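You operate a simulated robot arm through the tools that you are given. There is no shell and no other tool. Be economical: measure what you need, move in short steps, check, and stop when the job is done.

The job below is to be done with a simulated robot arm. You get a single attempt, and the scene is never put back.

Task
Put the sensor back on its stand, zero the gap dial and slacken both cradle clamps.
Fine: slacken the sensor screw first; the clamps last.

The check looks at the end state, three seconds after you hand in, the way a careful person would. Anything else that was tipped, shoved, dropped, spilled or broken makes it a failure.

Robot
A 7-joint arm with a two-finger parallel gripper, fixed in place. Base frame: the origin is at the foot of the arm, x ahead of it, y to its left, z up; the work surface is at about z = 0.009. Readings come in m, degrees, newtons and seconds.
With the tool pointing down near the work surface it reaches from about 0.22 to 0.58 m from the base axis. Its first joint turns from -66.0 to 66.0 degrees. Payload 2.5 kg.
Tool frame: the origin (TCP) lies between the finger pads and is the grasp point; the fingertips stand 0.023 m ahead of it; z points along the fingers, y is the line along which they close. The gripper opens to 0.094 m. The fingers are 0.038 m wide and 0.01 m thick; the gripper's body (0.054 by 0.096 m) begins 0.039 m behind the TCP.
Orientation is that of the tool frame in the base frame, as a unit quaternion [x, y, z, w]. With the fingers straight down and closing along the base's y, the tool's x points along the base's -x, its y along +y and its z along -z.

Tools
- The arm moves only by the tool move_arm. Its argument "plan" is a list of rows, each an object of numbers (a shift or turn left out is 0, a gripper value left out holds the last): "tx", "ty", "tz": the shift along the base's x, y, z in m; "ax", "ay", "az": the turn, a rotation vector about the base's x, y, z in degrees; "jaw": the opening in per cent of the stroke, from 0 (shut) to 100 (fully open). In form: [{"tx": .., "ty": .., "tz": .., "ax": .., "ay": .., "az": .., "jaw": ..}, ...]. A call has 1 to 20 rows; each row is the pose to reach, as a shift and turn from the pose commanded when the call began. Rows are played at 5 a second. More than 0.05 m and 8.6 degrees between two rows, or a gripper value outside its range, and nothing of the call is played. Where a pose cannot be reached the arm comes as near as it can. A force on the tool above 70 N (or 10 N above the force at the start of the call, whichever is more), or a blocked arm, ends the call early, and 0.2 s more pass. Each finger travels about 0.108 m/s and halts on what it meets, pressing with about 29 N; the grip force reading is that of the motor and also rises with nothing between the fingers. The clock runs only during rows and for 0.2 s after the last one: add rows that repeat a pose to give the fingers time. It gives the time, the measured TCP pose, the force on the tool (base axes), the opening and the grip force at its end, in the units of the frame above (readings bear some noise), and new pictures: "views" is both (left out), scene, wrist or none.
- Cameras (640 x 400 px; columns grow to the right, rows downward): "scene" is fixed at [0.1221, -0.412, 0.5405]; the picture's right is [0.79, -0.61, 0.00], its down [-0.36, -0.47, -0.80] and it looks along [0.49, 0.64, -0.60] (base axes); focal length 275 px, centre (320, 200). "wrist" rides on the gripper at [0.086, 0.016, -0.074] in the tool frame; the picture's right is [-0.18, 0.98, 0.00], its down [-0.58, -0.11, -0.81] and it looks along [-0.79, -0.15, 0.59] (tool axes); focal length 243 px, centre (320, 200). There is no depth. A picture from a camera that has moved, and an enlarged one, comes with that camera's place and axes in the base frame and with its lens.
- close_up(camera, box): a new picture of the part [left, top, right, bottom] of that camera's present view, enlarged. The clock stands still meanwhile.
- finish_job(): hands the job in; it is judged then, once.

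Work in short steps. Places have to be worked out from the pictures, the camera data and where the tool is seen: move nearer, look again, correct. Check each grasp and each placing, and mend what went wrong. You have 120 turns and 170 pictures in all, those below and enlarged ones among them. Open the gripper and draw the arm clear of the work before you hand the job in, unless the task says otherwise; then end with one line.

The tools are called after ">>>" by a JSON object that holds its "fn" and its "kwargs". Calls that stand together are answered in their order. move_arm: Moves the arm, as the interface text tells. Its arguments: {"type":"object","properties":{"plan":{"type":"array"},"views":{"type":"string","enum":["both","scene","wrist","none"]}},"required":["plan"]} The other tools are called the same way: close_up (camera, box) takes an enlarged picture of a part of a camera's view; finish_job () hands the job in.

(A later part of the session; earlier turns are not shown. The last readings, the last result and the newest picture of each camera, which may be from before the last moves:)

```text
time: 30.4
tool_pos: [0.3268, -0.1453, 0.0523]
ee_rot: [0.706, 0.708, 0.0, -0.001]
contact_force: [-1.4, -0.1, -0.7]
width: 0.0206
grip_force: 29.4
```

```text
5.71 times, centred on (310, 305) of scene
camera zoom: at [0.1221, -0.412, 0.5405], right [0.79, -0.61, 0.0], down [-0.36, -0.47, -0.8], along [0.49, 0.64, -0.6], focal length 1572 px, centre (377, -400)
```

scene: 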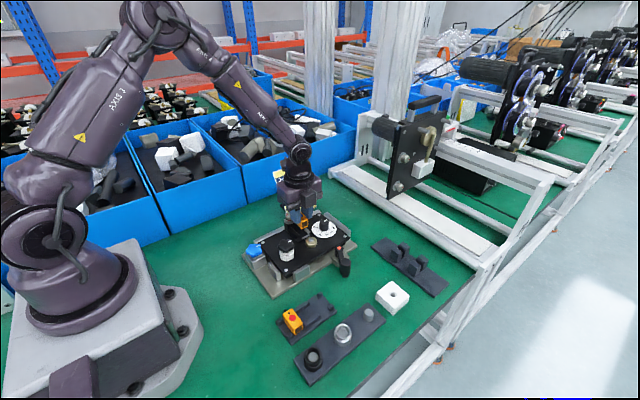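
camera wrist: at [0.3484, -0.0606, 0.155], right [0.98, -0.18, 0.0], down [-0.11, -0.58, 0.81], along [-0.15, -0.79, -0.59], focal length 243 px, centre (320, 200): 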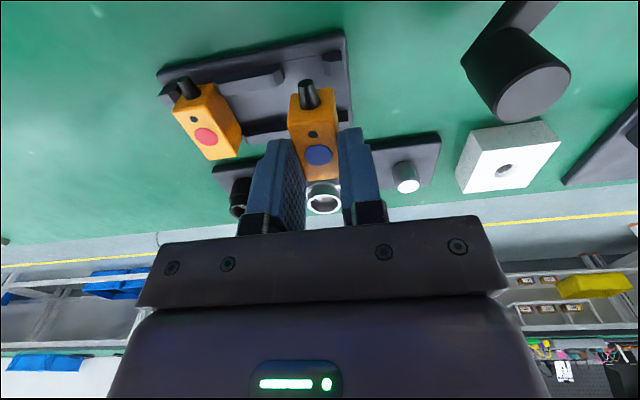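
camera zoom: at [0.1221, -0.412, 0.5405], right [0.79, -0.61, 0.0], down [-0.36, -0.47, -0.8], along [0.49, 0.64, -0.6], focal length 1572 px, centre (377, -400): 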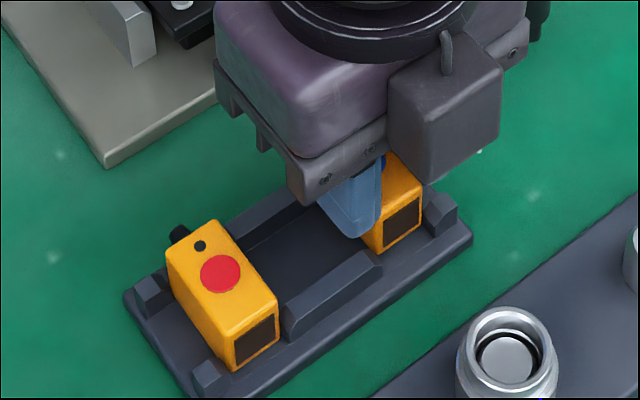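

Still a few mm above the floor with no contact. I go down 1 mm at a time, 3 mm total.

>>> {"fn": "move_arm", "kwargs": {"plan": [{"tz": -0.001}, {"tz": -0.002}, {"tz": -0.003}, {"tz": -0.003}], "views": "none"}}

>>> {"fn": "close_up", "kwargs": {"camera": "scene", "box": [290, 270, 350, 320]}}

```text
time: 31.4
tool_pos: [0.3263, -0.1463, 0.0484]
ee_rot: [0.707, 0.707, 0.0, 0.001]
contact_force: [-8.2, 3.1, 24.9]
width: 0.0209
grip_force: 29.1
```

```text
8.00 times, centred on (320, 295) of scene
camera zoom: at [0.122, -0.412, 0.5406], right [0.79, -0.61, 0.0], down [-0.36, -0.47, -0.8], along [0.49, 0.64, -0.6], focal length 2200 px, centre (320, -560)
```

zoom: 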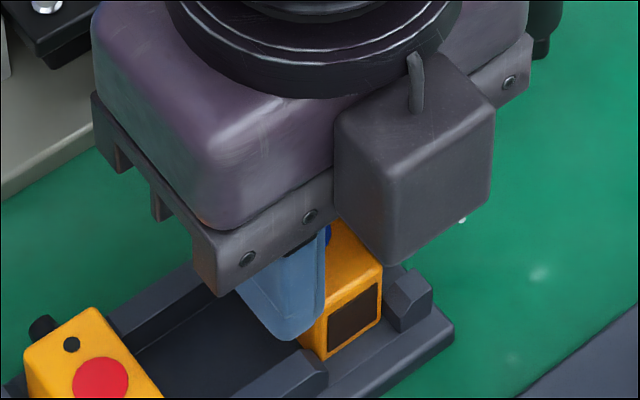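

Contact of 25 N with −8 N in x: possibly rubbing the +x post. I ease up 2 mm, shift −0.8 mm and try again gently.

>>> {"fn": "move_arm", "kwargs": {"plan": [{"tz": 0.002}, {"tz": 0.002, "tx": -0.0008}, {"tz": 0.001, "tx": -0.0008}, {"tz": 0.0005, "tx": -0.0008}, {"tz": 0.0005, "tx": -0.0008}], "views": "none"}}

>>> {"fn": "close_up", "kwargs": {"camera": "wrist", "box": [230, 60, 410, 210]}}

```text
time: 32.6
tool_pos: [0.3246, -0.1454, 0.0491]
ee_rot: [0.707, 0.707, 0.0, -0.001]
contact_force: [-1.3, -0.2, 2.4]
width: 0.0208
grip_force: 28.9
```

```text
2.67 times, centred on (320, 135) of wrist
camera zoom: at [0.3418, -0.0591, 0.123], right [0.98, -0.18, 0.0], down [-0.11, -0.58, 0.81], along [-0.15, -0.79, -0.59], focal length 647 px, centre (320, 373)
```

zoom: 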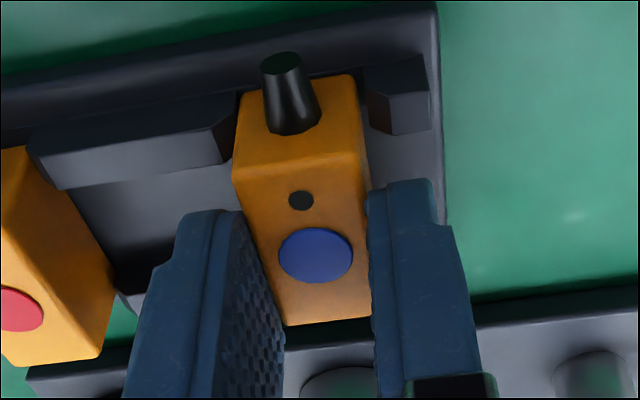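

Light contact (2 N), and the sensor visibly sits between guide end and post. I open slightly and rise.

>>> {"fn": "move_arm", "kwargs": {"plan": [{"jaw": 32}, {"jaw": 32}, {"tz": 0.015, "jaw": 35}, {"tz": 0.05}, {"tz": 0.1, "ty": 0.03}, {"tz": 0.13, "ty": 0.06}, {"tz": 0.13, "ty": 0.06}], "views": "none"}}

>>> {"fn": "close_up", "kwargs": {"camera": "scene", "box": [270, 270, 350, 340]}}

>>> {"fn": "close_up", "kwargs": {"camera": "wrist", "box": [220, 0, 460, 150]}}

```text
refused: row 5 steps farther than a row can; nothing moved
```

```text
5.71 times, centred on (310, 305) of scene
camera zoom: at [0.1221, -0.412, 0.5405], right [0.79, -0.61, 0.0], down [-0.36, -0.47, -0.8], along [0.49, 0.64, -0.6], focal length 1572 px, centre (377, -400)
```

zoom: 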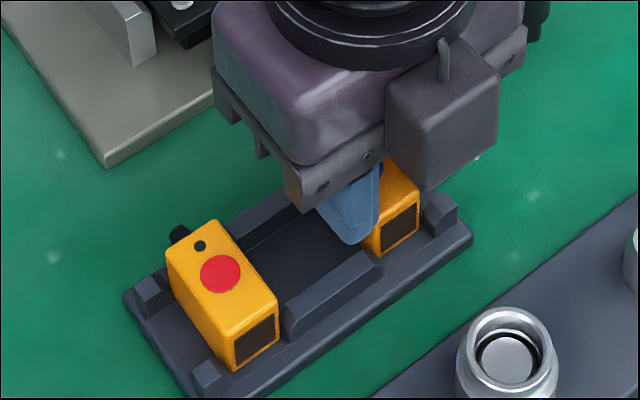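

```text
2.67 times, centred on (340, 75) of wrist
camera zoom: at [0.3418, -0.0591, 0.123], right [0.98, -0.18, 0.0], down [-0.11, -0.58, 0.81], along [-0.15, -0.79, -0.59], focal length 647 px, centre (267, 533)
```

zoom: 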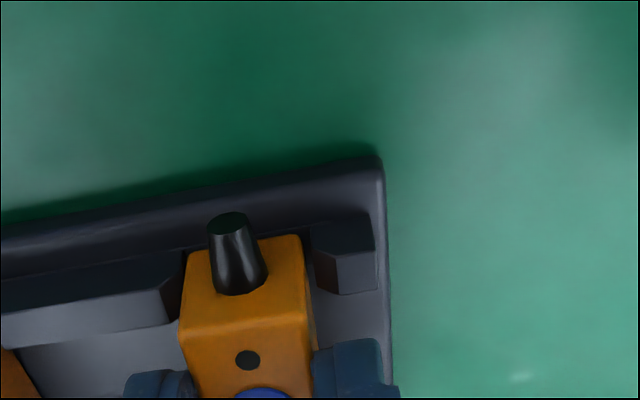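

One row stepped too far so nothing moved. I repeat the release with shorter steps.

>>> {"fn": "move_arm", "kwargs": {"plan": [{"jaw": 32}, {"jaw": 32}, {"tz": 0.015, "jaw": 35}, {"tz": 0.05}, {"tz": 0.085, "ty": 0.03}, {"tz": 0.12, "ty": 0.06}, {"tz": 0.12, "ty": 0.06}], "views": "none"}}

>>> {"fn": "close_up", "kwargs": {"camera": "scene", "box": [270, 270, 350, 340]}}

>>> {"fn": "close_up", "kwargs": {"camera": "wrist", "box": [220, 0, 460, 150]}}

```text
time: 34.2
tool_pos: [0.326, -0.085, 0.1666]
ee_rot: [0.707, 0.707, 0.001, 0.0]
contact_force: [-0.5, 0.4, -0.3]
width: 0.0327
grip_force: 0.1
```

```text
5.71 times, centred on (310, 305) of scene
camera zoom: at [0.1221, -0.412, 0.5405], right [0.79, -0.61, 0.0], down [-0.36, -0.47, -0.8], along [0.49, 0.64, -0.6], focal length 1572 px, centre (377, -400)
```

zoom: 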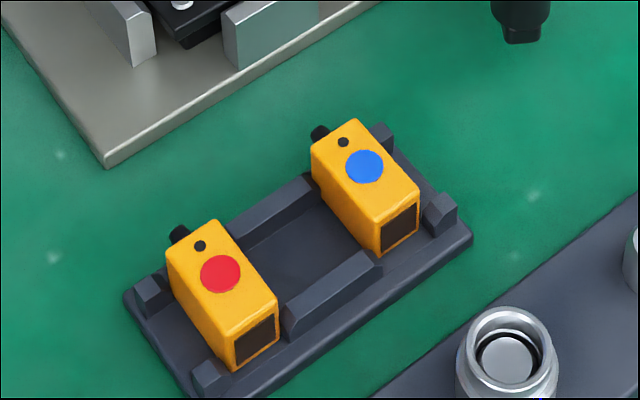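

```text
2.67 times, centred on (340, 75) of wrist
camera zoom: at [0.3424, 0.0005, 0.2411], right [0.98, -0.18, 0.0], down [-0.11, -0.58, 0.81], along [-0.15, -0.79, -0.59], focal length 647 px, centre (267, 533)
```

zoom: 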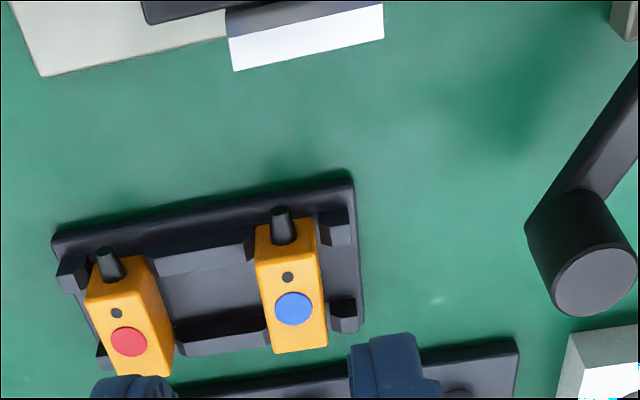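

Both sensors now sit alike in the stand. Next the dial: centre ≈(0.464,0.0155), top z≈0.068, scale clockwise 45°/mm with 0 toward (−x,−y), pointer now near 5, so it needs ~+225° counter-clockwise. I move above it with yaw −60.

>>> {"fn": "move_arm", "kwargs": {"plan": [{"tx": 0.035, "ty": 0.025, "tz": 0.01, "az": 7.5}, {"tx": 0.07, "ty": 0.05, "tz": 0.01, "az": 15}, {"tx": 0.105, "ty": 0.075, "tz": 0.01, "az": 22.5}, {"tx": 0.1393, "ty": 0.101, "tz": 0, "az": 30}, {"tx": 0.1393, "ty": 0.101, "tz": -0.02, "az": 30, "jaw": 50}, {"tx": 0.1393, "ty": 0.101, "tz": -0.02, "az": 30}], "views": "none"}}

>>> {"fn": "close_up", "kwargs": {"camera": "wrist", "box": [220, 30, 440, 210]}}

>>> {"fn": "close_up", "kwargs": {"camera": "scene", "box": [280, 195, 360, 255]}}

```text
time: 35.6
tool_pos: [0.4638, 0.017, 0.148]
ee_rot: [0.5, 0.866, 0.0, -0.001]
contact_force: [-1.0, -0.1, -0.2]
width: 0.047
grip_force: 0.0
```

```text
2.22 times, centred on (330, 120) of wrist
camera zoom: at [0.4346, 0.099, 0.223], right [0.94, 0.33, 0.0], down [0.2, -0.56, 0.81], along [0.27, -0.76, -0.59], focal length 539 px, centre (298, 378)
```

zoom: 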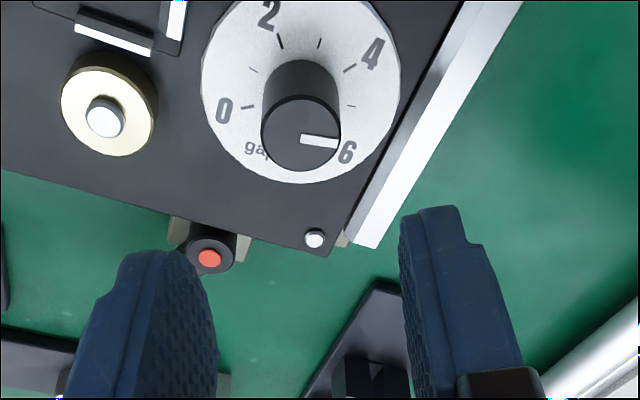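

```text
6.67 times, centred on (320, 225) of scene
camera zoom: at [0.1221, -0.412, 0.5405], right [0.79, -0.61, 0.0], down [-0.36, -0.47, -0.8], along [0.49, 0.64, -0.6], focal length 1834 px, centre (320, 33)
```

zoom: 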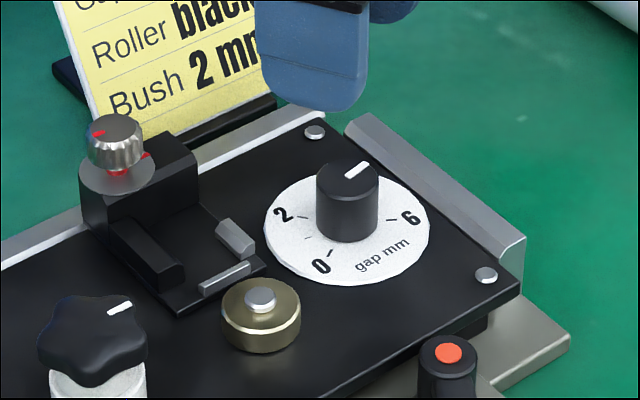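

Knob centre (0.464, 0.017) matches the tool. Pointer reads ≈11°, the 0 tick ≈225°, so about +214° is needed. I descend.

>>> {"fn": "move_arm", "kwargs": {"plan": [{"tz": -0.03, "ty": 0.001}, {"tz": -0.05, "ty": 0.001}, {"tz": -0.065, "ty": 0.001}, {"tz": -0.065, "ty": 0.001}], "views": "none"}}

>>> {"fn": "close_up", "kwargs": {"camera": "wrist", "box": [220, 60, 440, 240]}}

>>> {"fn": "close_up", "kwargs": {"camera": "scene", "box": [280, 195, 360, 255]}}

```text
time: 36.6
tool_pos: [0.4638, 0.0174, 0.0822]
ee_rot: [0.501, 0.866, -0.001, 0.0]
contact_force: [-0.4, 0.5, 0.9]
width: 0.047
grip_force: 0.1
```

```text
2.22 times, centred on (330, 150) of wrist
camera zoom: at [0.4355, 0.1, 0.1574], right [0.94, 0.33, 0.0], down [0.2, -0.56, 0.81], along [0.27, -0.76, -0.59], focal length 539 px, centre (298, 311)
```

zoom: 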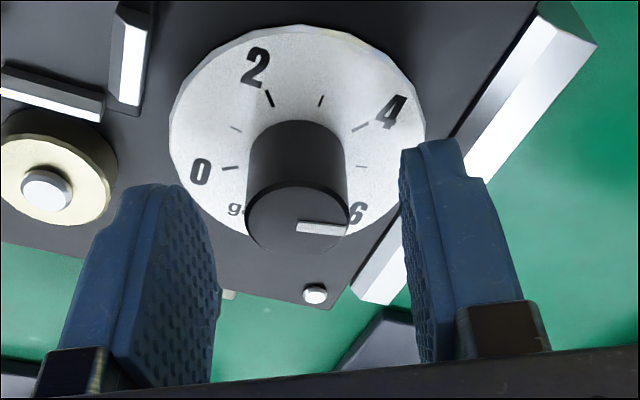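

```text
6.67 times, centred on (320, 225) of scene
camera zoom: at [0.1221, -0.412, 0.5405], right [0.79, -0.61, 0.0], down [-0.36, -0.47, -0.8], along [0.49, 0.64, -0.6], focal length 1834 px, centre (320, 33)
```

zoom: 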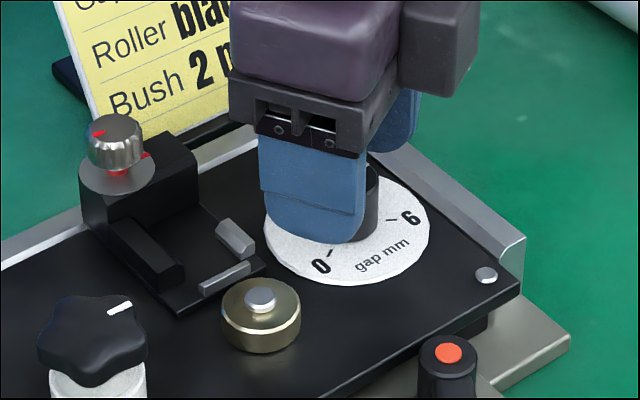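

Centred, with tips ~7 mm below the knob top. I go 4 mm lower and close.

>>> {"fn": "move_arm", "kwargs": {"plan": [{"tz": -0.004}, {"tz": -0.004, "jaw": 10}, {"tz": -0.004, "jaw": 10}, {"tz": -0.004, "jaw": 10}], "views": "none"}}

```text
time: 37.6
tool_pos: [0.4637, 0.0174, 0.0798]
ee_rot: [0.5, 0.866, -0.001, -0.001]
contact_force: [-8.2, -2.3, 8.4]
width: 0.024
grip_force: 28.4
```

Knob held (24 mm) with slight side load; I shift −1 mm along x and turn +104°.

>>> {"fn": "move_arm", "kwargs": {"plan": [{"tx": -0.001, "ty": -0.0003, "az": 0}, {"tx": -0.001, "ty": -0.0003, "az": 8}, {"tx": -0.001, "ty": -0.0003, "az": 16}, {"tx": -0.001, "ty": -0.0003, "az": 24}, {"tx": -0.001, "ty": -0.0003, "az": 32}, {"tx": -0.001, "ty": -0.0003, "az": 40}, {"tx": -0.001, "ty": -0.0003, "az": 48}, {"tx": -0.001, "ty": -0.0003, "az": 56}, {"tx": -0.001, "ty": -0.0003, "az": 64}, {"tx": -0.001, "ty": -0.0003, "az": 72}, {"tx": -0.001, "ty": -0.0003, "az": 80}, {"tx": -0.001, "ty": -0.0003, "az": 88}, {"tx": -0.001, "ty": -0.0003, "az": 96}, {"tx": -0.001, "ty": -0.0003, "az": 104}], "views": "none"}}

>>> {"fn": "close_up", "kwargs": {"camera": "wrist", "box": [220, 60, 440, 240]}}

```text
time: 40.6
tool_pos: [0.4635, 0.0135, 0.0801]
ee_rot: [-0.375, 0.927, -0.002, 0.0]
contact_force: [-1.8, -16.6, 4.9]
width: 0.0238
grip_force: 29.0
```

```text
2.22 times, centred on (330, 150) of wrist
camera zoom: at [0.3907, -0.0342, 0.1543], right [-0.55, 0.83, 0.0], down [0.49, 0.33, 0.81], along [0.67, 0.44, -0.59], focal length 539 px, centre (298, 311)
```

zoom: 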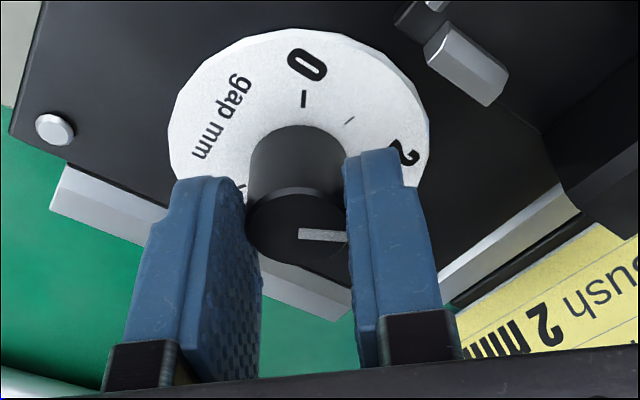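

Pointer follows the grip. Side load says the knob centre is ~1.5 mm lower in y; I correct that and turn another +80°.

>>> {"fn": "move_arm", "kwargs": {"plan": [{"ty": -0.0015, "az": 0}, {"ty": -0.0015, "az": 8}, {"ty": -0.0015, "az": 16}, {"ty": -0.0015, "az": 24}, {"ty": -0.0015, "az": 32}, {"ty": -0.0015, "az": 40}, {"ty": -0.0015, "az": 48}, {"ty": -0.0015, "az": 56}, {"ty": -0.0015, "az": 64}, {"ty": -0.0015, "az": 72}, {"ty": -0.0015, "az": 80}], "views": "none"}}

>>> {"fn": "close_up", "kwargs": {"camera": "wrist", "box": [220, 60, 440, 240]}}

```text
time: 43.0
tool_pos: [0.4661, 0.0162, 0.0812]
ee_rot: [0.883, -0.47, 0.002, -0.001]
contact_force: [24.8, -9.0, -5.8]
width: 0.0239
grip_force: 29.0
```

```text
2.22 times, centred on (330, 150) of wrist
camera zoom: at [0.5, -0.0661, 0.1556], right [-0.92, -0.4, -0.01], down [-0.24, 0.54, 0.81], along [-0.32, 0.74, -0.59], focal length 539 px, centre (298, 311)
```

zoom: 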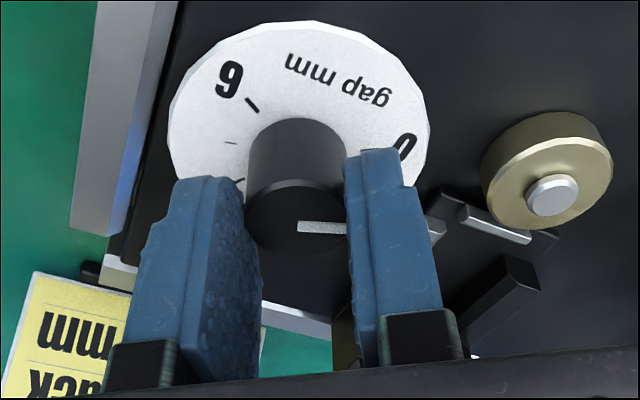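

Pointer is now ≈200°, with ~25° to go. I release, rise and unwind by 90° for a clean look at the dial.

>>> {"fn": "move_arm", "kwargs": {"plan": [{"jaw": 50}, {"jaw": 50}, {"tz": 0.03}, {"tz": 0.06}, {"tz": 0.06, "az": -8}, {"tz": 0.06, "az": -16}, {"tz": 0.06, "az": -24}, {"tz": 0.06, "az": -32}, {"tz": 0.06, "az": -40}, {"tz": 0.06, "az": -48}, {"tz": 0.06, "az": -56}, {"tz": 0.06, "az": -64}, {"tz": 0.06, "az": -72}, {"tz": 0.06, "az": -80}, {"tz": 0.06, "az": -88}, {"tz": 0.06, "az": -94}, {"tz": 0.06, "az": -94}], "views": "none"}}

>>> {"fn": "close_up", "kwargs": {"camera": "wrist", "box": [220, 30, 440, 210]}}

>>> {"fn": "close_up", "kwargs": {"camera": "scene", "box": [280, 195, 360, 255]}}

```text
time: 46.6
tool_pos: [0.4626, 0.0156, 0.1407]
ee_rot: [-0.259, 0.966, 0.0, 0.0]
contact_force: [0.2, -0.5, 0.0]
width: 0.0468
grip_force: 0.2
```

```text
2.22 times, centred on (330, 120) of wrist
camera zoom: at [0.3807, -0.0145, 0.2145], right [-0.33, 0.94, 0.0], down [0.56, 0.2, 0.81], along [0.76, 0.27, -0.59], focal length 539 px, centre (298, 378)
```

zoom: 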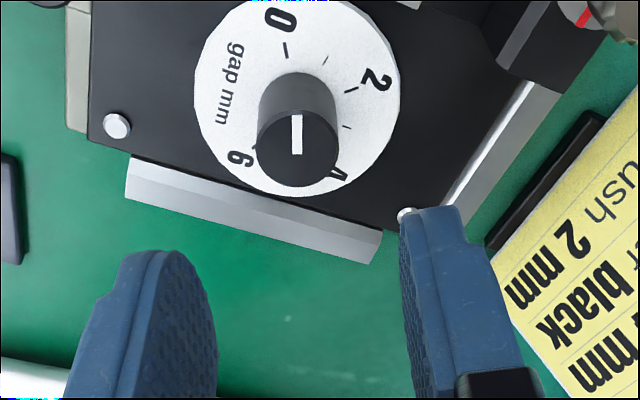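

```text
6.67 times, centred on (320, 225) of scene
camera zoom: at [0.1221, -0.412, 0.5405], right [0.79, -0.61, 0.0], down [-0.36, -0.47, -0.8], along [0.49, 0.64, -0.6], focal length 1834 px, centre (320, 33)
```

zoom: 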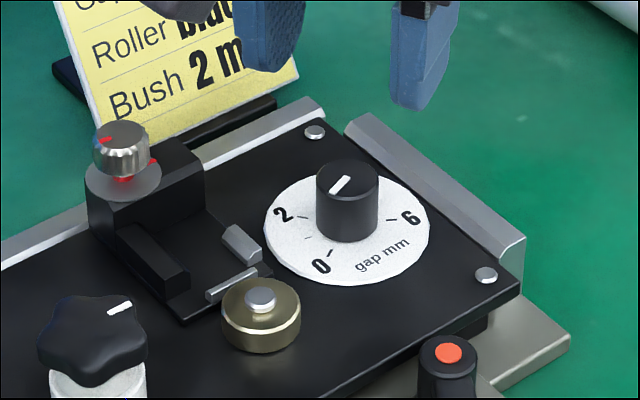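

The dial's sweep works out at about 40°/mm with 0 at ≈209°, and the pointer is at ≈199°, so ~+10° remains (the sensor carriage moves with the dial, as designed). I regrip here and turn +10°.

>>> {"fn": "move_arm", "kwargs": {"plan": [{"tz": -0.03, "tx": 0.001, "ty": 0.0005}, {"tz": -0.06, "tx": 0.001, "ty": 0.0005}, {"tz": -0.06, "tx": 0.001, "ty": 0.0005}, {"tz": -0.06, "tx": 0.001, "ty": 0.0005, "jaw": 10}, {"tz": -0.06, "tx": 0.001, "ty": 0.0005, "jaw": 10}, {"tz": -0.06, "tx": 0.001, "ty": 0.0005, "jaw": 10}, {"tz": -0.06, "tx": 0.001, "ty": 0.0005, "az": 5}, {"tz": -0.06, "tx": 0.001, "ty": 0.0005, "az": 10}, {"tz": -0.06, "tx": 0.001, "ty": 0.0005, "az": 10}], "views": "none"}}

>>> {"fn": "close_up", "kwargs": {"camera": "wrist", "box": [240, 60, 400, 190]}}

```text
time: 48.6
tool_pos: [0.4643, 0.0139, 0.0804]
ee_rot: [-0.342, 0.94, -0.001, 0.0]
contact_force: [10.1, -7.4, -3.4]
width: 0.0238
grip_force: 29.2
```

```text
3.08 times, centred on (320, 125) of wrist
camera zoom: at [0.3876, -0.029, 0.1545], right [-0.49, 0.87, 0.0], down [0.51, 0.29, 0.81], along [0.7, 0.4, -0.59], focal length 746 px, centre (320, 431)
```

zoom: 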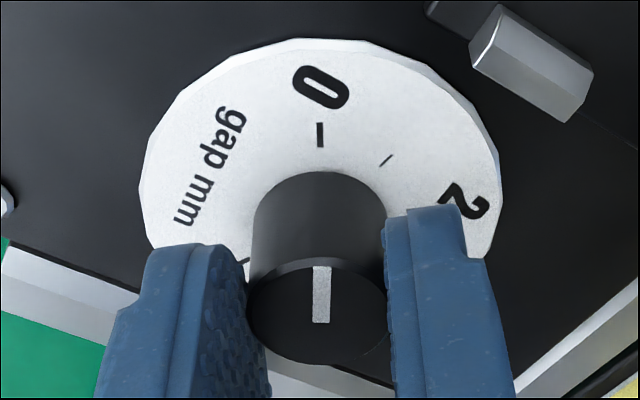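

Pointer and the 0 tick look almost aligned; I enlarge to judge the last degrees.

>>> {"fn": "close_up", "kwargs": {"camera": "wrist", "box": [295, 90, 345, 175]}}

```text
4.71 times, centred on (320, 132) of wrist
camera zoom: at [0.3876, -0.029, 0.1545], right [-0.49, 0.87, 0.0], down [0.51, 0.29, 0.81], along [0.7, 0.4, -0.59], focal length 1142 px, centre (320, 518)
```

zoom: 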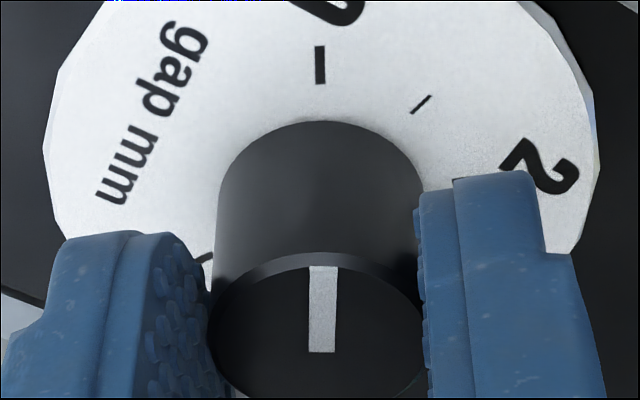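

Aligned to within about 1.5°, leaning toward 2. I nudge +1.5°, then release and rise to check.

>>> {"fn": "move_arm", "kwargs": {"plan": [{"az": 1.5}, {"az": 1.5}, {"az": 1.5, "jaw": 50}, {"az": 1.5, "jaw": 50}, {"az": 1.5, "tz": 0.03}, {"az": 1.5, "tz": 0.06}, {"az": 1.5, "tz": 0.06}], "views": "none"}}

>>> {"fn": "close_up", "kwargs": {"camera": "wrist", "box": [260, 30, 380, 130]}}

>>> {"fn": "close_up", "kwargs": {"camera": "scene", "box": [300, 205, 345, 245]}}

```text
time: 50.2
tool_pos: [0.4654, 0.0151, 0.1402]
ee_rot: [-0.354, 0.935, 0.0, 0.0]
contact_force: [0.8, 0.3, 0.1]
width: 0.047
grip_force: 0.0
```

```text
4.00 times, centred on (320, 80) of wrist
camera zoom: at [0.3892, -0.0297, 0.2151], right [-0.51, 0.86, 0.0], down [0.51, 0.3, 0.81], along [0.69, 0.41, -0.59], focal length 970 px, centre (320, 680)
```

zoom: 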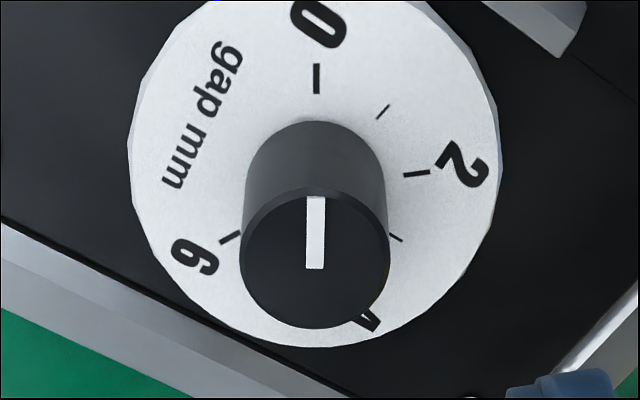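

```text
10.00 times, centred on (322, 225) of scene
camera zoom: at [0.1221, -0.412, 0.5405], right [0.79, -0.61, 0.0], down [-0.36, -0.47, -0.8], along [0.49, 0.64, -0.6], focal length 2751 px, centre (295, -50)
```

zoom: 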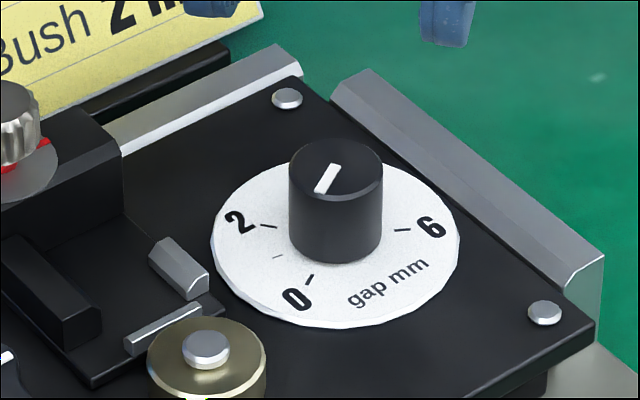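

The dial reads exactly 0 in both views. Now the clamps: the lever pivot works out at (0.4516,−0.064,0.041) with its handle near (0.43,−0.14). I move to inspect it.

>>> {"fn": "move_arm", "kwargs": {"plan": [{"tz": 0.04, "az": -8}, {"tz": 0.06, "tx": -0.02, "ty": -0.03, "az": -16}, {"tz": 0.06, "tx": -0.04, "ty": -0.06, "az": -24}, {"tz": 0.06, "tx": -0.06, "ty": -0.09, "az": -32}, {"tz": 0.06, "tx": -0.064, "ty": -0.0955, "az": -40}, {"tz": 0.06, "tx": -0.064, "ty": -0.0955, "az": -41.5}, {"tz": 0.06, "tx": -0.064, "ty": -0.0955, "az": -41.5}], "views": "wrist"}}

>>> {"fn": "close_up", "kwargs": {"camera": "wrist", "box": [230, 0, 410, 130]}}

>>> {"fn": "close_up", "kwargs": {"camera": "scene", "box": [320, 235, 360, 285]}}

>>> {"fn": "close_up", "kwargs": {"camera": "scene", "box": [240, 240, 280, 270]}}

```text
time: 51.8
tool_pos: [0.3998, -0.0805, 0.1997]
ee_rot: [0.0, 1.0, 0.0, 0.001]
contact_force: [0.1, -0.1, -0.6]
width: 0.0473
grip_force: 0.0
camera wrist: at [0.3134, -0.0638, 0.2743], right [0.19, 0.98, 0.0], down [0.58, -0.11, 0.81], along [0.79, -0.15, -0.59], focal length 243 px, centre (320, 200)
```

wrist: 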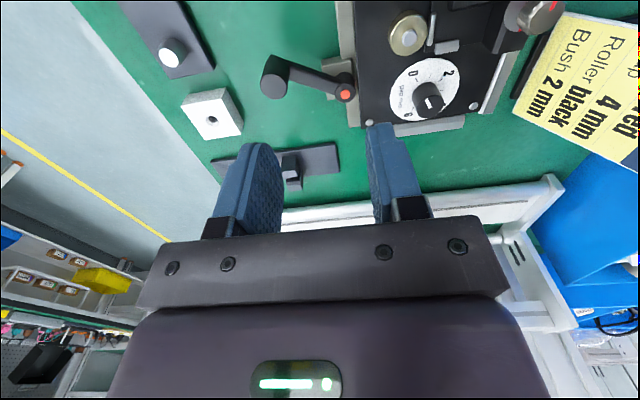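

```text
3.08 times, centred on (320, 65) of wrist
camera zoom: at [0.3134, -0.0638, 0.2743], right [0.19, 0.98, 0.0], down [0.58, -0.11, 0.81], along [0.79, -0.15, -0.59], focal length 746 px, centre (320, 615)
```

zoom: 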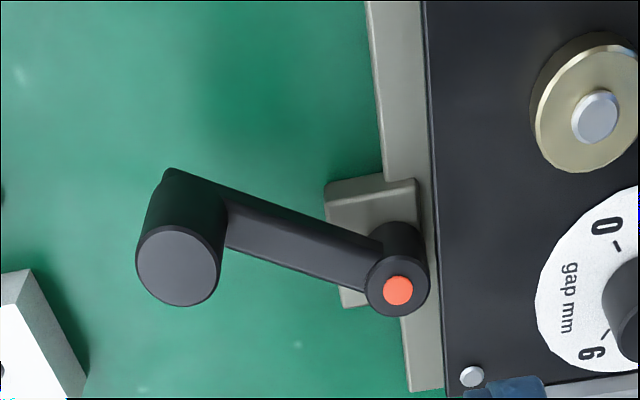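

```text
8.00 times, centred on (340, 260) of scene
camera zoom: at [0.1221, -0.412, 0.5405], right [0.79, -0.61, 0.0], down [-0.36, -0.47, -0.8], along [0.49, 0.64, -0.6], focal length 2200 px, centre (160, -280)
```

zoom: 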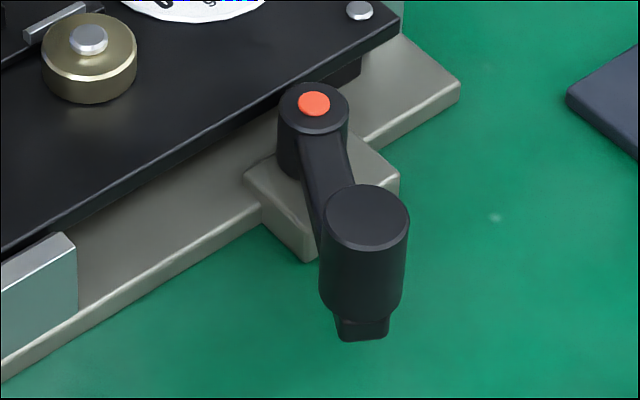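

```text
13.33 times, centred on (260, 255) of scene
camera zoom: at [0.1221, -0.412, 0.5405], right [0.79, -0.61, 0.0], down [-0.36, -0.47, -0.8], along [0.49, 0.64, -0.6], focal length 3668 px, centre (1120, -533)
```

zoom: 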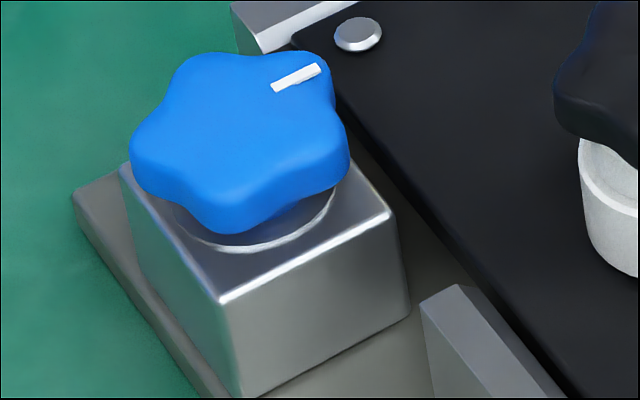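

The lever handle top solves to about (0.414,−0.122,0.074), arm radius ≈0.07 m at 237° about the pivot. I hover over it at yaw 40° and check.

>>> {"fn": "move_arm", "kwargs": {"plan": [{"az": 8, "tx": 0.005, "ty": -0.014}, {"az": 16, "tx": 0.01, "ty": -0.028}, {"az": 24, "tx": 0.014, "ty": -0.042}, {"az": 32, "tx": 0.014, "ty": -0.042, "tz": -0.03}, {"az": 40, "tx": 0.014, "ty": -0.042, "tz": -0.06}, {"az": 40, "tx": 0.014, "ty": -0.042, "tz": -0.084}, {"az": 40, "tx": 0.014, "ty": -0.042, "tz": -0.084}], "views": "none"}}

>>> {"fn": "close_up", "kwargs": {"camera": "wrist", "box": [210, 50, 430, 230]}}

>>> {"fn": "close_up", "kwargs": {"camera": "scene", "box": [300, 220, 380, 290]}}

```text
time: 53.4
tool_pos: [0.4156, -0.1223, 0.1164]
ee_rot: [-0.343, 0.939, 0.0, 0.0]
contact_force: [-0.3, -0.9, 0.0]
width: 0.0472
grip_force: 0.0
```

```text
2.22 times, centred on (320, 140) of wrist
camera zoom: at [0.3392, -0.1664, 0.1905], right [-0.49, 0.87, 0.0], down [0.51, 0.29, 0.81], along [0.7, 0.4, -0.59], focal length 539 px, centre (320, 333)
```

zoom: 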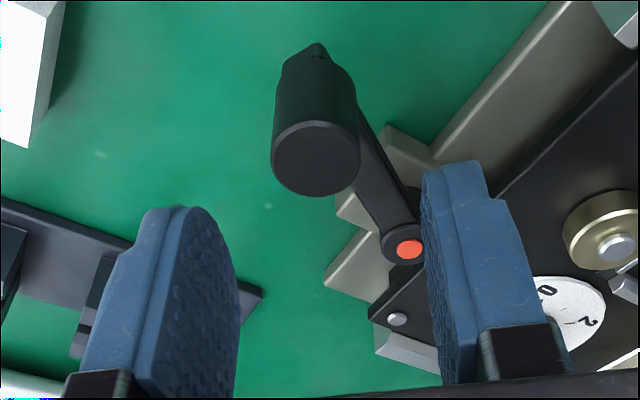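

```text
5.71 times, centred on (340, 255) of scene
camera zoom: at [0.1221, -0.412, 0.5405], right [0.79, -0.61, 0.0], down [-0.36, -0.47, -0.8], along [0.49, 0.64, -0.6], focal length 1572 px, centre (206, -114)
```

zoom: 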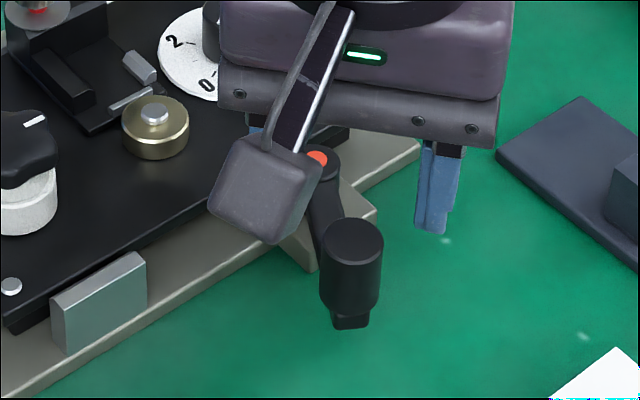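

Handle refines to (0.415,−0.124), top z 0.07. I descend and close on it.

>>> {"fn": "move_arm", "kwargs": {"plan": [{"tx": 0.001, "ty": -0.002, "tz": -0.015}, {"tx": 0.001, "ty": -0.002, "tz": -0.03}, {"tx": 0.001, "ty": -0.002, "tz": -0.037}, {"tx": 0.001, "ty": -0.002, "tz": -0.037, "jaw": 12}, {"tx": 0.001, "ty": -0.002, "tz": -0.037, "jaw": 12}, {"tx": 0.001, "ty": -0.002, "tz": -0.037, "jaw": 12}], "views": "wrist"}}

```text
time: 54.8
tool_pos: [0.416, -0.1256, 0.0783]
ee_rot: [-0.342, 0.94, 0.0, 0.0]
contact_force: [-0.7, 1.2, -3.4]
width: 0.0231
grip_force: 44.9
camera wrist: at [0.3395, -0.1683, 0.1531], right [-0.49, 0.87, 0.0], down [0.52, 0.29, 0.81], along [0.7, 0.4, -0.59], focal length 243 px, centre (320, 200)
```

wrist: 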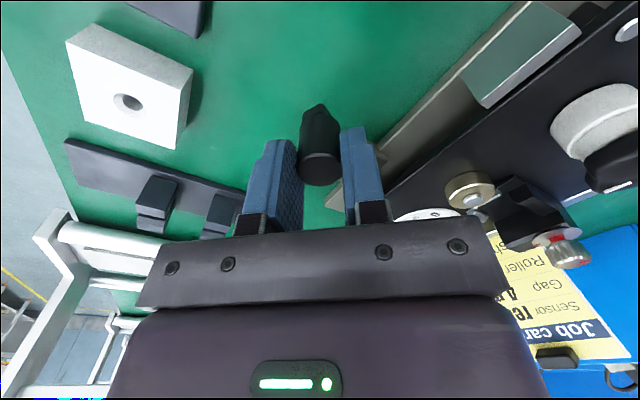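

Handle held. I swing it counter-clockwise on its arc about the pivot, 24° first.

>>> {"fn": "move_arm", "kwargs": {"plan": [{"tx": 0.0043, "ty": -0.0024, "az": 4}, {"tx": 0.0087, "ty": -0.0045, "az": 8}, {"tx": 0.0133, "ty": -0.0063, "az": 12}, {"tx": 0.018, "ty": -0.0078, "az": 16}, {"tx": 0.0228, "ty": -0.0089, "az": 20}, {"tx": 0.0276, "ty": -0.0097, "az": 24}], "views": "scene"}}

>>> {"fn": "close_up", "kwargs": {"camera": "scene", "box": [300, 220, 380, 290]}}

```text
time: 56.2
tool_pos: [0.4437, -0.1339, 0.0795]
ee_rot: [-0.53, 0.848, 0.0, -0.001]
contact_force: [-2.9, 3.9, -3.5]
width: 0.023
grip_force: 44.9
```

scene: 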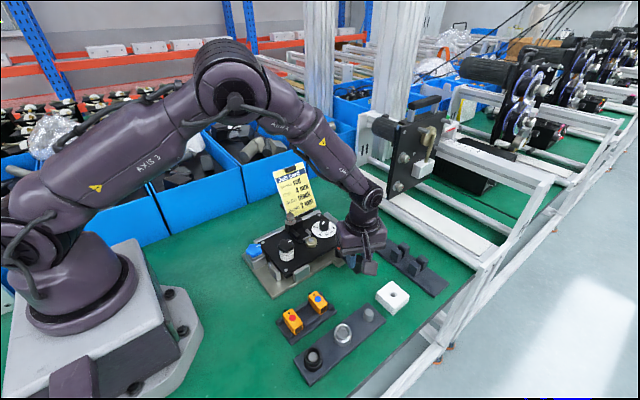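

```text
5.71 times, centred on (340, 255) of scene
camera zoom: at [0.1221, -0.412, 0.5405], right [0.79, -0.61, 0.0], down [-0.36, -0.47, -0.8], along [0.49, 0.64, -0.6], focal length 1572 px, centre (206, -114)
```

zoom: 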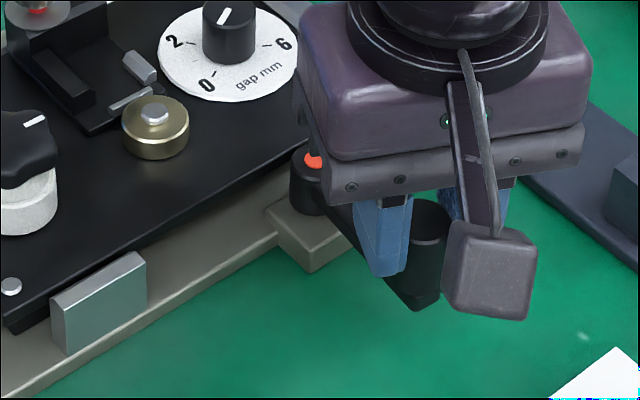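

It swings freely. I continue to 72° total.

>>> {"fn": "move_arm", "kwargs": {"plan": [{"tx": 0.0049, "ty": -0.0005, "az": 4}, {"tx": 0.0098, "ty": -0.0006, "az": 8}, {"tx": 0.0147, "ty": -0.0003, "az": 12}, {"tx": 0.0196, "ty": 0.0002, "az": 16}, {"tx": 0.0244, "ty": 0.0011, "az": 20}, {"tx": 0.0292, "ty": 0.0023, "az": 24}, {"tx": 0.0339, "ty": 0.0039, "az": 28}, {"tx": 0.0384, "ty": 0.0058, "az": 32}, {"tx": 0.0428, "ty": 0.008, "az": 36}, {"tx": 0.0471, "ty": 0.0105, "az": 40}, {"tx": 0.0511, "ty": 0.0133, "az": 44}, {"tx": 0.055, "ty": 0.0164, "az": 48}], "views": "none"}}

>>> {"fn": "close_up", "kwargs": {"camera": "scene", "box": [300, 200, 400, 290]}}

```text
time: 58.8
tool_pos: [0.4971, -0.1182, 0.0788]
ee_rot: [0.829, -0.559, -0.001, 0.001]
contact_force: [-1.5, 3.3, -5.6]
width: 0.0232
grip_force: 45.2
```

```text
4.44 times, centred on (350, 245) of scene
camera zoom: at [0.1221, -0.412, 0.5405], right [0.79, -0.61, 0.0], down [-0.36, -0.47, -0.8], along [0.49, 0.64, -0.6], focal length 1222 px, centre (187, 0)
```

zoom: 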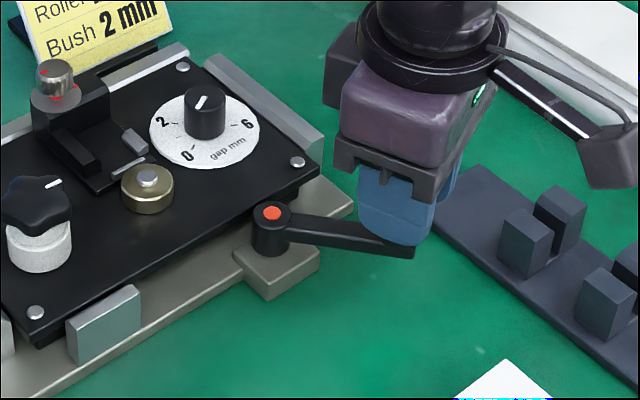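

Still free at 72°. I add 16° for a clear slackening (~88°), then open narrowly and lift off.

>>> {"fn": "move_arm", "kwargs": {"plan": [{"tx": 0.0036, "ty": 0.0033, "az": 4}, {"tx": 0.007, "ty": 0.0069, "az": 8}, {"tx": 0.0102, "ty": 0.0107, "az": 12}, {"tx": 0.013, "ty": 0.0147, "az": 16}, {"tx": 0.013, "ty": 0.0147, "az": 16}, {"tx": 0.013, "ty": 0.0147, "az": 16, "jaw": 33}, {"tx": 0.013, "ty": 0.0147, "az": 16, "jaw": 33}, {"tx": 0.013, "ty": 0.0147, "az": 16, "tz": 0.02}, {"tx": 0.013, "ty": 0.0147, "az": 16, "tz": 0.06}, {"tx": 0.013, "ty": 0.0147, "az": 16, "tz": 0.1}], "views": "none"}}

>>> {"fn": "close_up", "kwargs": {"camera": "scene", "box": [300, 200, 400, 290]}}

```text
time: 61.0
tool_pos: [0.5114, -0.1038, 0.1806]
ee_rot: [0.899, -0.438, 0.0, -0.001]
contact_force: [0.0, 0.5, -0.2]
width: 0.0308
grip_force: 0.1
```

```text
4.44 times, centred on (350, 245) of scene
camera zoom: at [0.1221, -0.412, 0.5405], right [0.79, -0.61, 0.0], down [-0.36, -0.47, -0.8], along [0.49, 0.64, -0.6], focal length 1222 px, centre (187, 0)
```

zoom: 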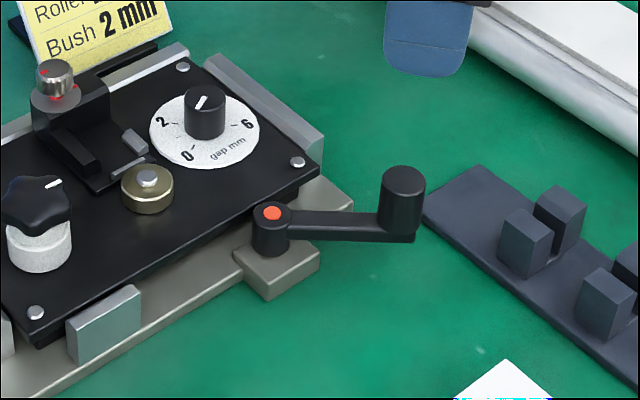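

The lever is well slackened and the dial is unchanged. I now travel toward the blue knob near (0.283,0.05), unwinding the wrist on the way.

>>> {"fn": "move_arm", "kwargs": {"plan": [{"tx": -0.0189, "ty": 0.0127, "tz": 0.022, "az": -8}, {"tx": -0.0378, "ty": 0.0255, "tz": 0.022, "az": -16}, {"tx": -0.0566, "ty": 0.0382, "tz": 0.022, "az": -24}, {"tx": -0.0755, "ty": 0.051, "tz": 0.022, "az": -32}, {"tx": -0.0944, "ty": 0.0637, "tz": 0.022, "az": -40}, {"tx": -0.1133, "ty": 0.0765, "tz": 0.022, "az": -48}, {"tx": -0.1322, "ty": 0.0892, "tz": 0.022, "az": -56}, {"tx": -0.151, "ty": 0.1019, "tz": 0.022, "az": -64}, {"tx": -0.17, "ty": 0.1147, "tz": 0.022, "az": -72}, {"tx": -0.1888, "ty": 0.1274, "tz": 0.022, "az": -80}, {"tx": -0.2077, "ty": 0.14, "tz": 0.022, "az": -88}, {"tx": -0.2266, "ty": 0.1529, "tz": 0.022, "az": -96}, {"tx": -0.2266, "ty": 0.1529, "tz": 0.022, "az": -98}], "views": "none"}}

>>> {"fn": "move_arm", "kwargs": {"plan": [{"az": -8}, {"az": -16}, {"az": -24}, {"az": -32}, {"az": -40}, {"az": -48}, {"az": -56}, {"az": -64}, {"az": -72}, {"az": -75}, {"az": -75, "jaw": 70}], "views": "both"}}

>>> {"fn": "close_up", "kwargs": {"camera": "wrist", "box": [200, 0, 440, 150]}}

```text
time: 63.8
tool_pos: [0.2855, 0.0497, 0.2013]
ee_rot: [-0.257, 0.966, 0.0, 0.001]
contact_force: [-0.4, -0.2, -1.3]
width: 0.0309
grip_force: 0.1
```

```text
time: 66.2
tool_pos: [0.2852, 0.0496, 0.2004]
ee_rot: [0.383, 0.924, 0.0, 0.0]
contact_force: [-0.2, 0.4, 0.2]
width: 0.066
grip_force: 0.0
camera wrist: at [0.2354, 0.1223, 0.2752], right [0.83, 0.56, 0.0], down [0.33, -0.49, 0.81], along [0.45, -0.67, -0.59], focal length 243 px, centre (320, 200)
```

scene: 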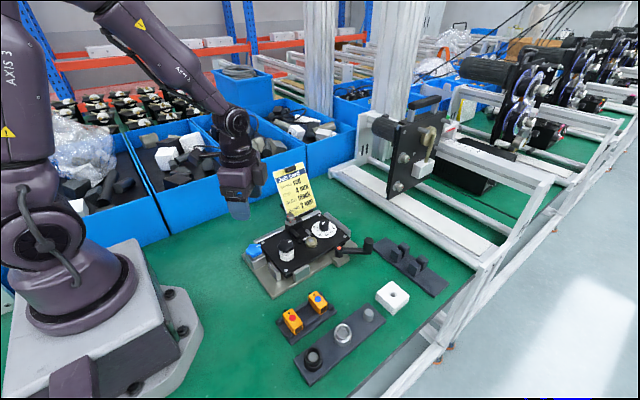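
wrist: 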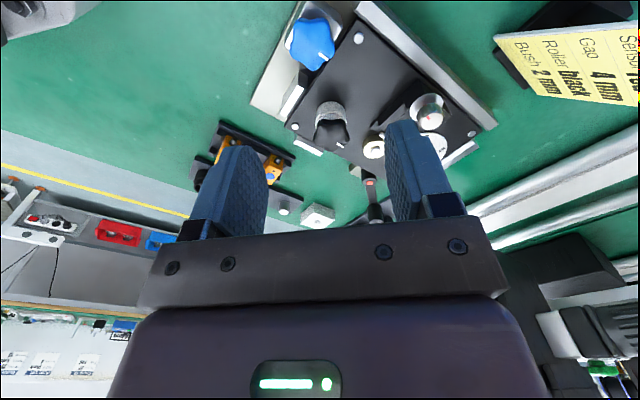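

```text
2.67 times, centred on (320, 75) of wrist
camera zoom: at [0.2354, 0.1223, 0.2752], right [0.83, 0.56, 0.0], down [0.33, -0.49, 0.81], along [0.45, -0.67, -0.59], focal length 647 px, centre (320, 533)
```

zoom: 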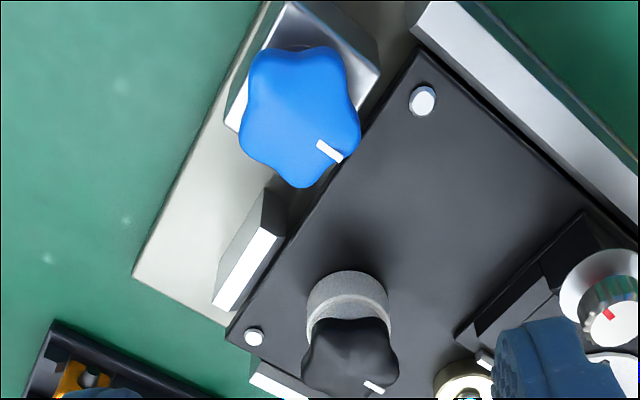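

Blue knob solves to (0.278,0.048), top z≈0.053; plate top is ≈0.037, so tips at z≈0.043 are clear. I descend to just above and check.

>>> {"fn": "move_arm", "kwargs": {"plan": [{"tx": -0.006, "ty": -0.002, "tz": -0.045}, {"tx": -0.006, "ty": -0.002, "tz": -0.09}, {"tx": -0.006, "ty": -0.002, "tz": -0.112}, {"tx": -0.006, "ty": -0.002, "tz": -0.112}], "views": "none"}}

>>> {"fn": "close_up", "kwargs": {"camera": "wrist", "box": [200, 50, 440, 240]}}

>>> {"fn": "close_up", "kwargs": {"camera": "scene", "box": [230, 220, 310, 290]}}

```text
time: 67.2
tool_pos: [0.278, 0.0494, 0.0867]
ee_rot: [0.383, 0.924, 0.0, 0.001]
contact_force: [-0.7, -0.3, -0.6]
width: 0.0659
grip_force: 0.1
```

```text
2.11 times, centred on (320, 145) of wrist
camera zoom: at [0.2295, 0.1229, 0.1625], right [0.83, 0.56, 0.0], down [0.33, -0.49, 0.81], along [0.46, -0.67, -0.59], focal length 511 px, centre (320, 316)
```

zoom: 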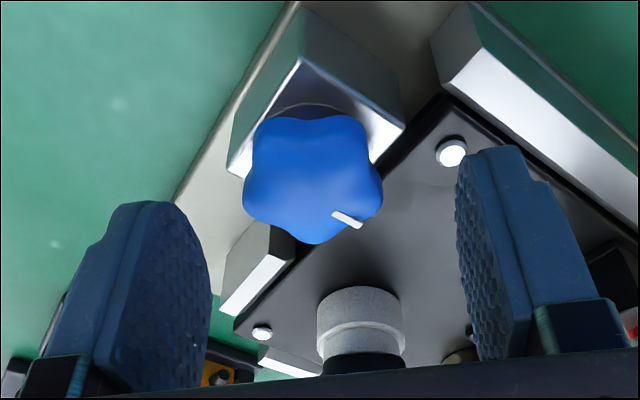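

```text
5.71 times, centred on (270, 255) of scene
camera zoom: at [0.1221, -0.412, 0.5405], right [0.79, -0.61, 0.0], down [-0.36, -0.47, -0.8], along [0.49, 0.64, -0.6], focal length 1572 px, centre (606, -114)
```

zoom: 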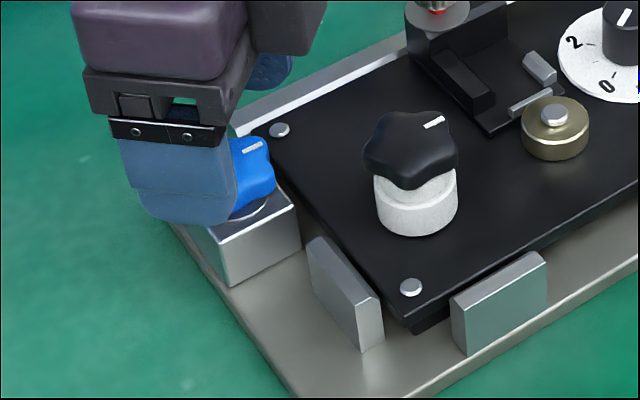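

Knob is centred between the fingers. I lower 20 mm and close.

>>> {"fn": "move_arm", "kwargs": {"plan": [{"tx": -0.001, "tz": -0.01}, {"tx": -0.001, "tz": -0.021}, {"tx": -0.001, "tz": -0.021}, {"tx": -0.001, "tz": -0.021, "jaw": 20}, {"tx": -0.001, "tz": -0.021, "jaw": 20}, {"tx": -0.001, "tz": -0.021, "jaw": 20}], "views": "none"}}

>>> {"fn": "close_up", "kwargs": {"camera": "wrist", "box": [200, 50, 440, 240]}}

```text
time: 68.6
tool_pos: [0.277, 0.0478, 0.0669]
ee_rot: [0.383, 0.924, 0.001, 0.0]
contact_force: [0.8, 0.5, -1.9]
width: 0.036
grip_force: 44.6
```

```text
2.11 times, centred on (320, 145) of wrist
camera zoom: at [0.2276, 0.1215, 0.1424], right [0.82, 0.57, 0.0], down [0.33, -0.49, 0.81], along [0.46, -0.67, -0.59], focal length 511 px, centre (320, 316)
```

zoom: 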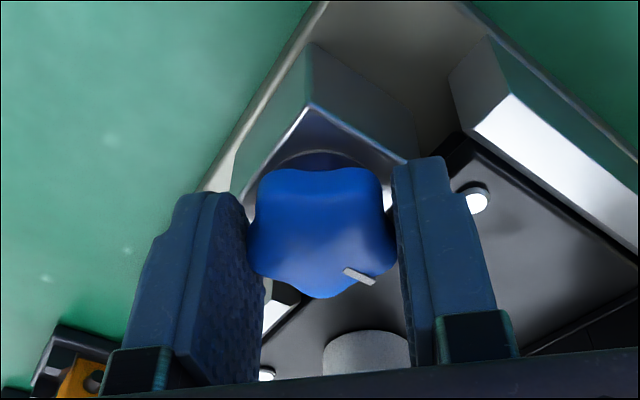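

Held at 36 mm, well seated. I turn it counter-clockwise 80°.

>>> {"fn": "move_arm", "kwargs": {"plan": [{"az": 8}, {"az": 16}, {"az": 24}, {"az": 32, "tz": 0.0005}, {"az": 40, "tz": 0.0005}, {"az": 48, "tz": 0.0005}, {"az": 56, "tz": 0.001}, {"az": 64, "tz": 0.001}, {"az": 72, "tz": 0.001}, {"az": 80, "tz": 0.001}], "views": "none"}}

>>> {"fn": "close_up", "kwargs": {"camera": "wrist", "box": [200, 50, 440, 240]}}

```text
time: 70.8
tool_pos: [0.2769, 0.0471, 0.0697]
ee_rot: [-0.301, 0.954, 0.0, 0.0]
contact_force: [-14.8, -4.9, 20.2]
width: 0.0357
grip_force: 44.6
```

```text
2.11 times, centred on (320, 145) of wrist
camera zoom: at [0.1972, 0.0109, 0.144], right [-0.41, 0.91, 0.0], down [0.54, 0.25, 0.81], along [0.73, 0.33, -0.59], focal length 511 px, centre (320, 316)
```

zoom: 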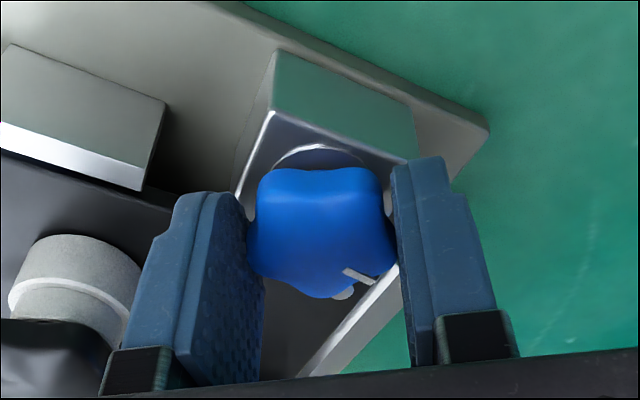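

It turns; the upward load means it is backing out. I follow upward 2 mm and turn another 80°.

>>> {"fn": "move_arm", "kwargs": {"plan": [{"tx": -0.001, "tz": 0.0015}, {"tx": -0.001, "az": 8, "tz": 0.0015}, {"tx": -0.001, "az": 16, "tz": 0.0015}, {"tx": -0.001, "az": 24, "tz": 0.002}, {"tx": -0.001, "az": 32, "tz": 0.002}, {"tx": -0.001, "az": 40, "tz": 0.0025}, {"tx": -0.001, "az": 48, "tz": 0.0025}, {"tx": -0.001, "az": 56, "tz": 0.003}, {"tx": -0.001, "az": 64, "tz": 0.003}, {"tx": -0.001, "az": 72, "tz": 0.003}, {"tx": -0.001, "az": 80, "tz": 0.0035}], "views": "none"}}

>>> {"fn": "close_up", "kwargs": {"camera": "wrist", "box": [200, 50, 440, 240]}}

>>> {"fn": "close_up", "kwargs": {"camera": "scene", "box": [230, 200, 350, 290]}}

```text
time: 73.2
tool_pos: [0.2776, 0.0466, 0.0717]
ee_rot: [0.844, -0.537, 0.002, 0.0]
contact_force: [17.8, -21.5, -7.8]
width: 0.0357
grip_force: 44.9
```

```text
2.11 times, centred on (320, 145) of wrist
camera zoom: at [0.3003, -0.0383, 0.1473], right [-0.97, -0.25, 0.0], down [-0.15, 0.57, 0.81], along [-0.2, 0.78, -0.59], focal length 511 px, centre (320, 316)
```

zoom: 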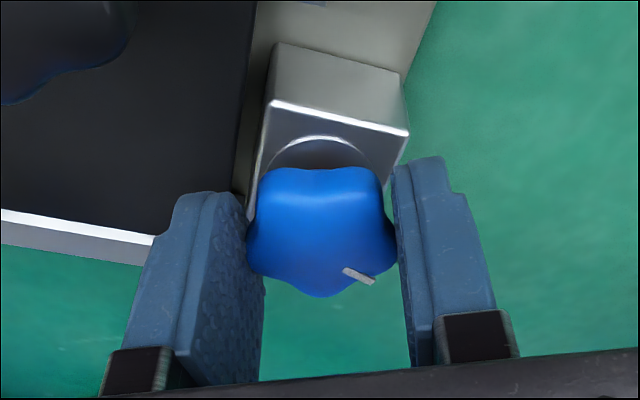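

```text
4.44 times, centred on (290, 245) of scene
camera zoom: at [0.1221, -0.412, 0.5405], right [0.79, -0.61, 0.0], down [-0.36, -0.47, -0.8], along [0.49, 0.64, -0.6], focal length 1222 px, centre (453, 0)
```

zoom: 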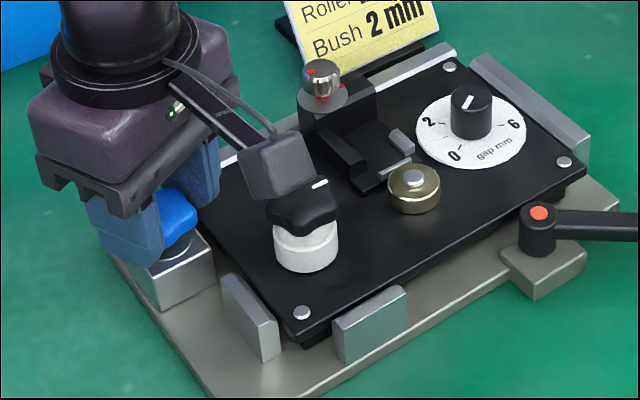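

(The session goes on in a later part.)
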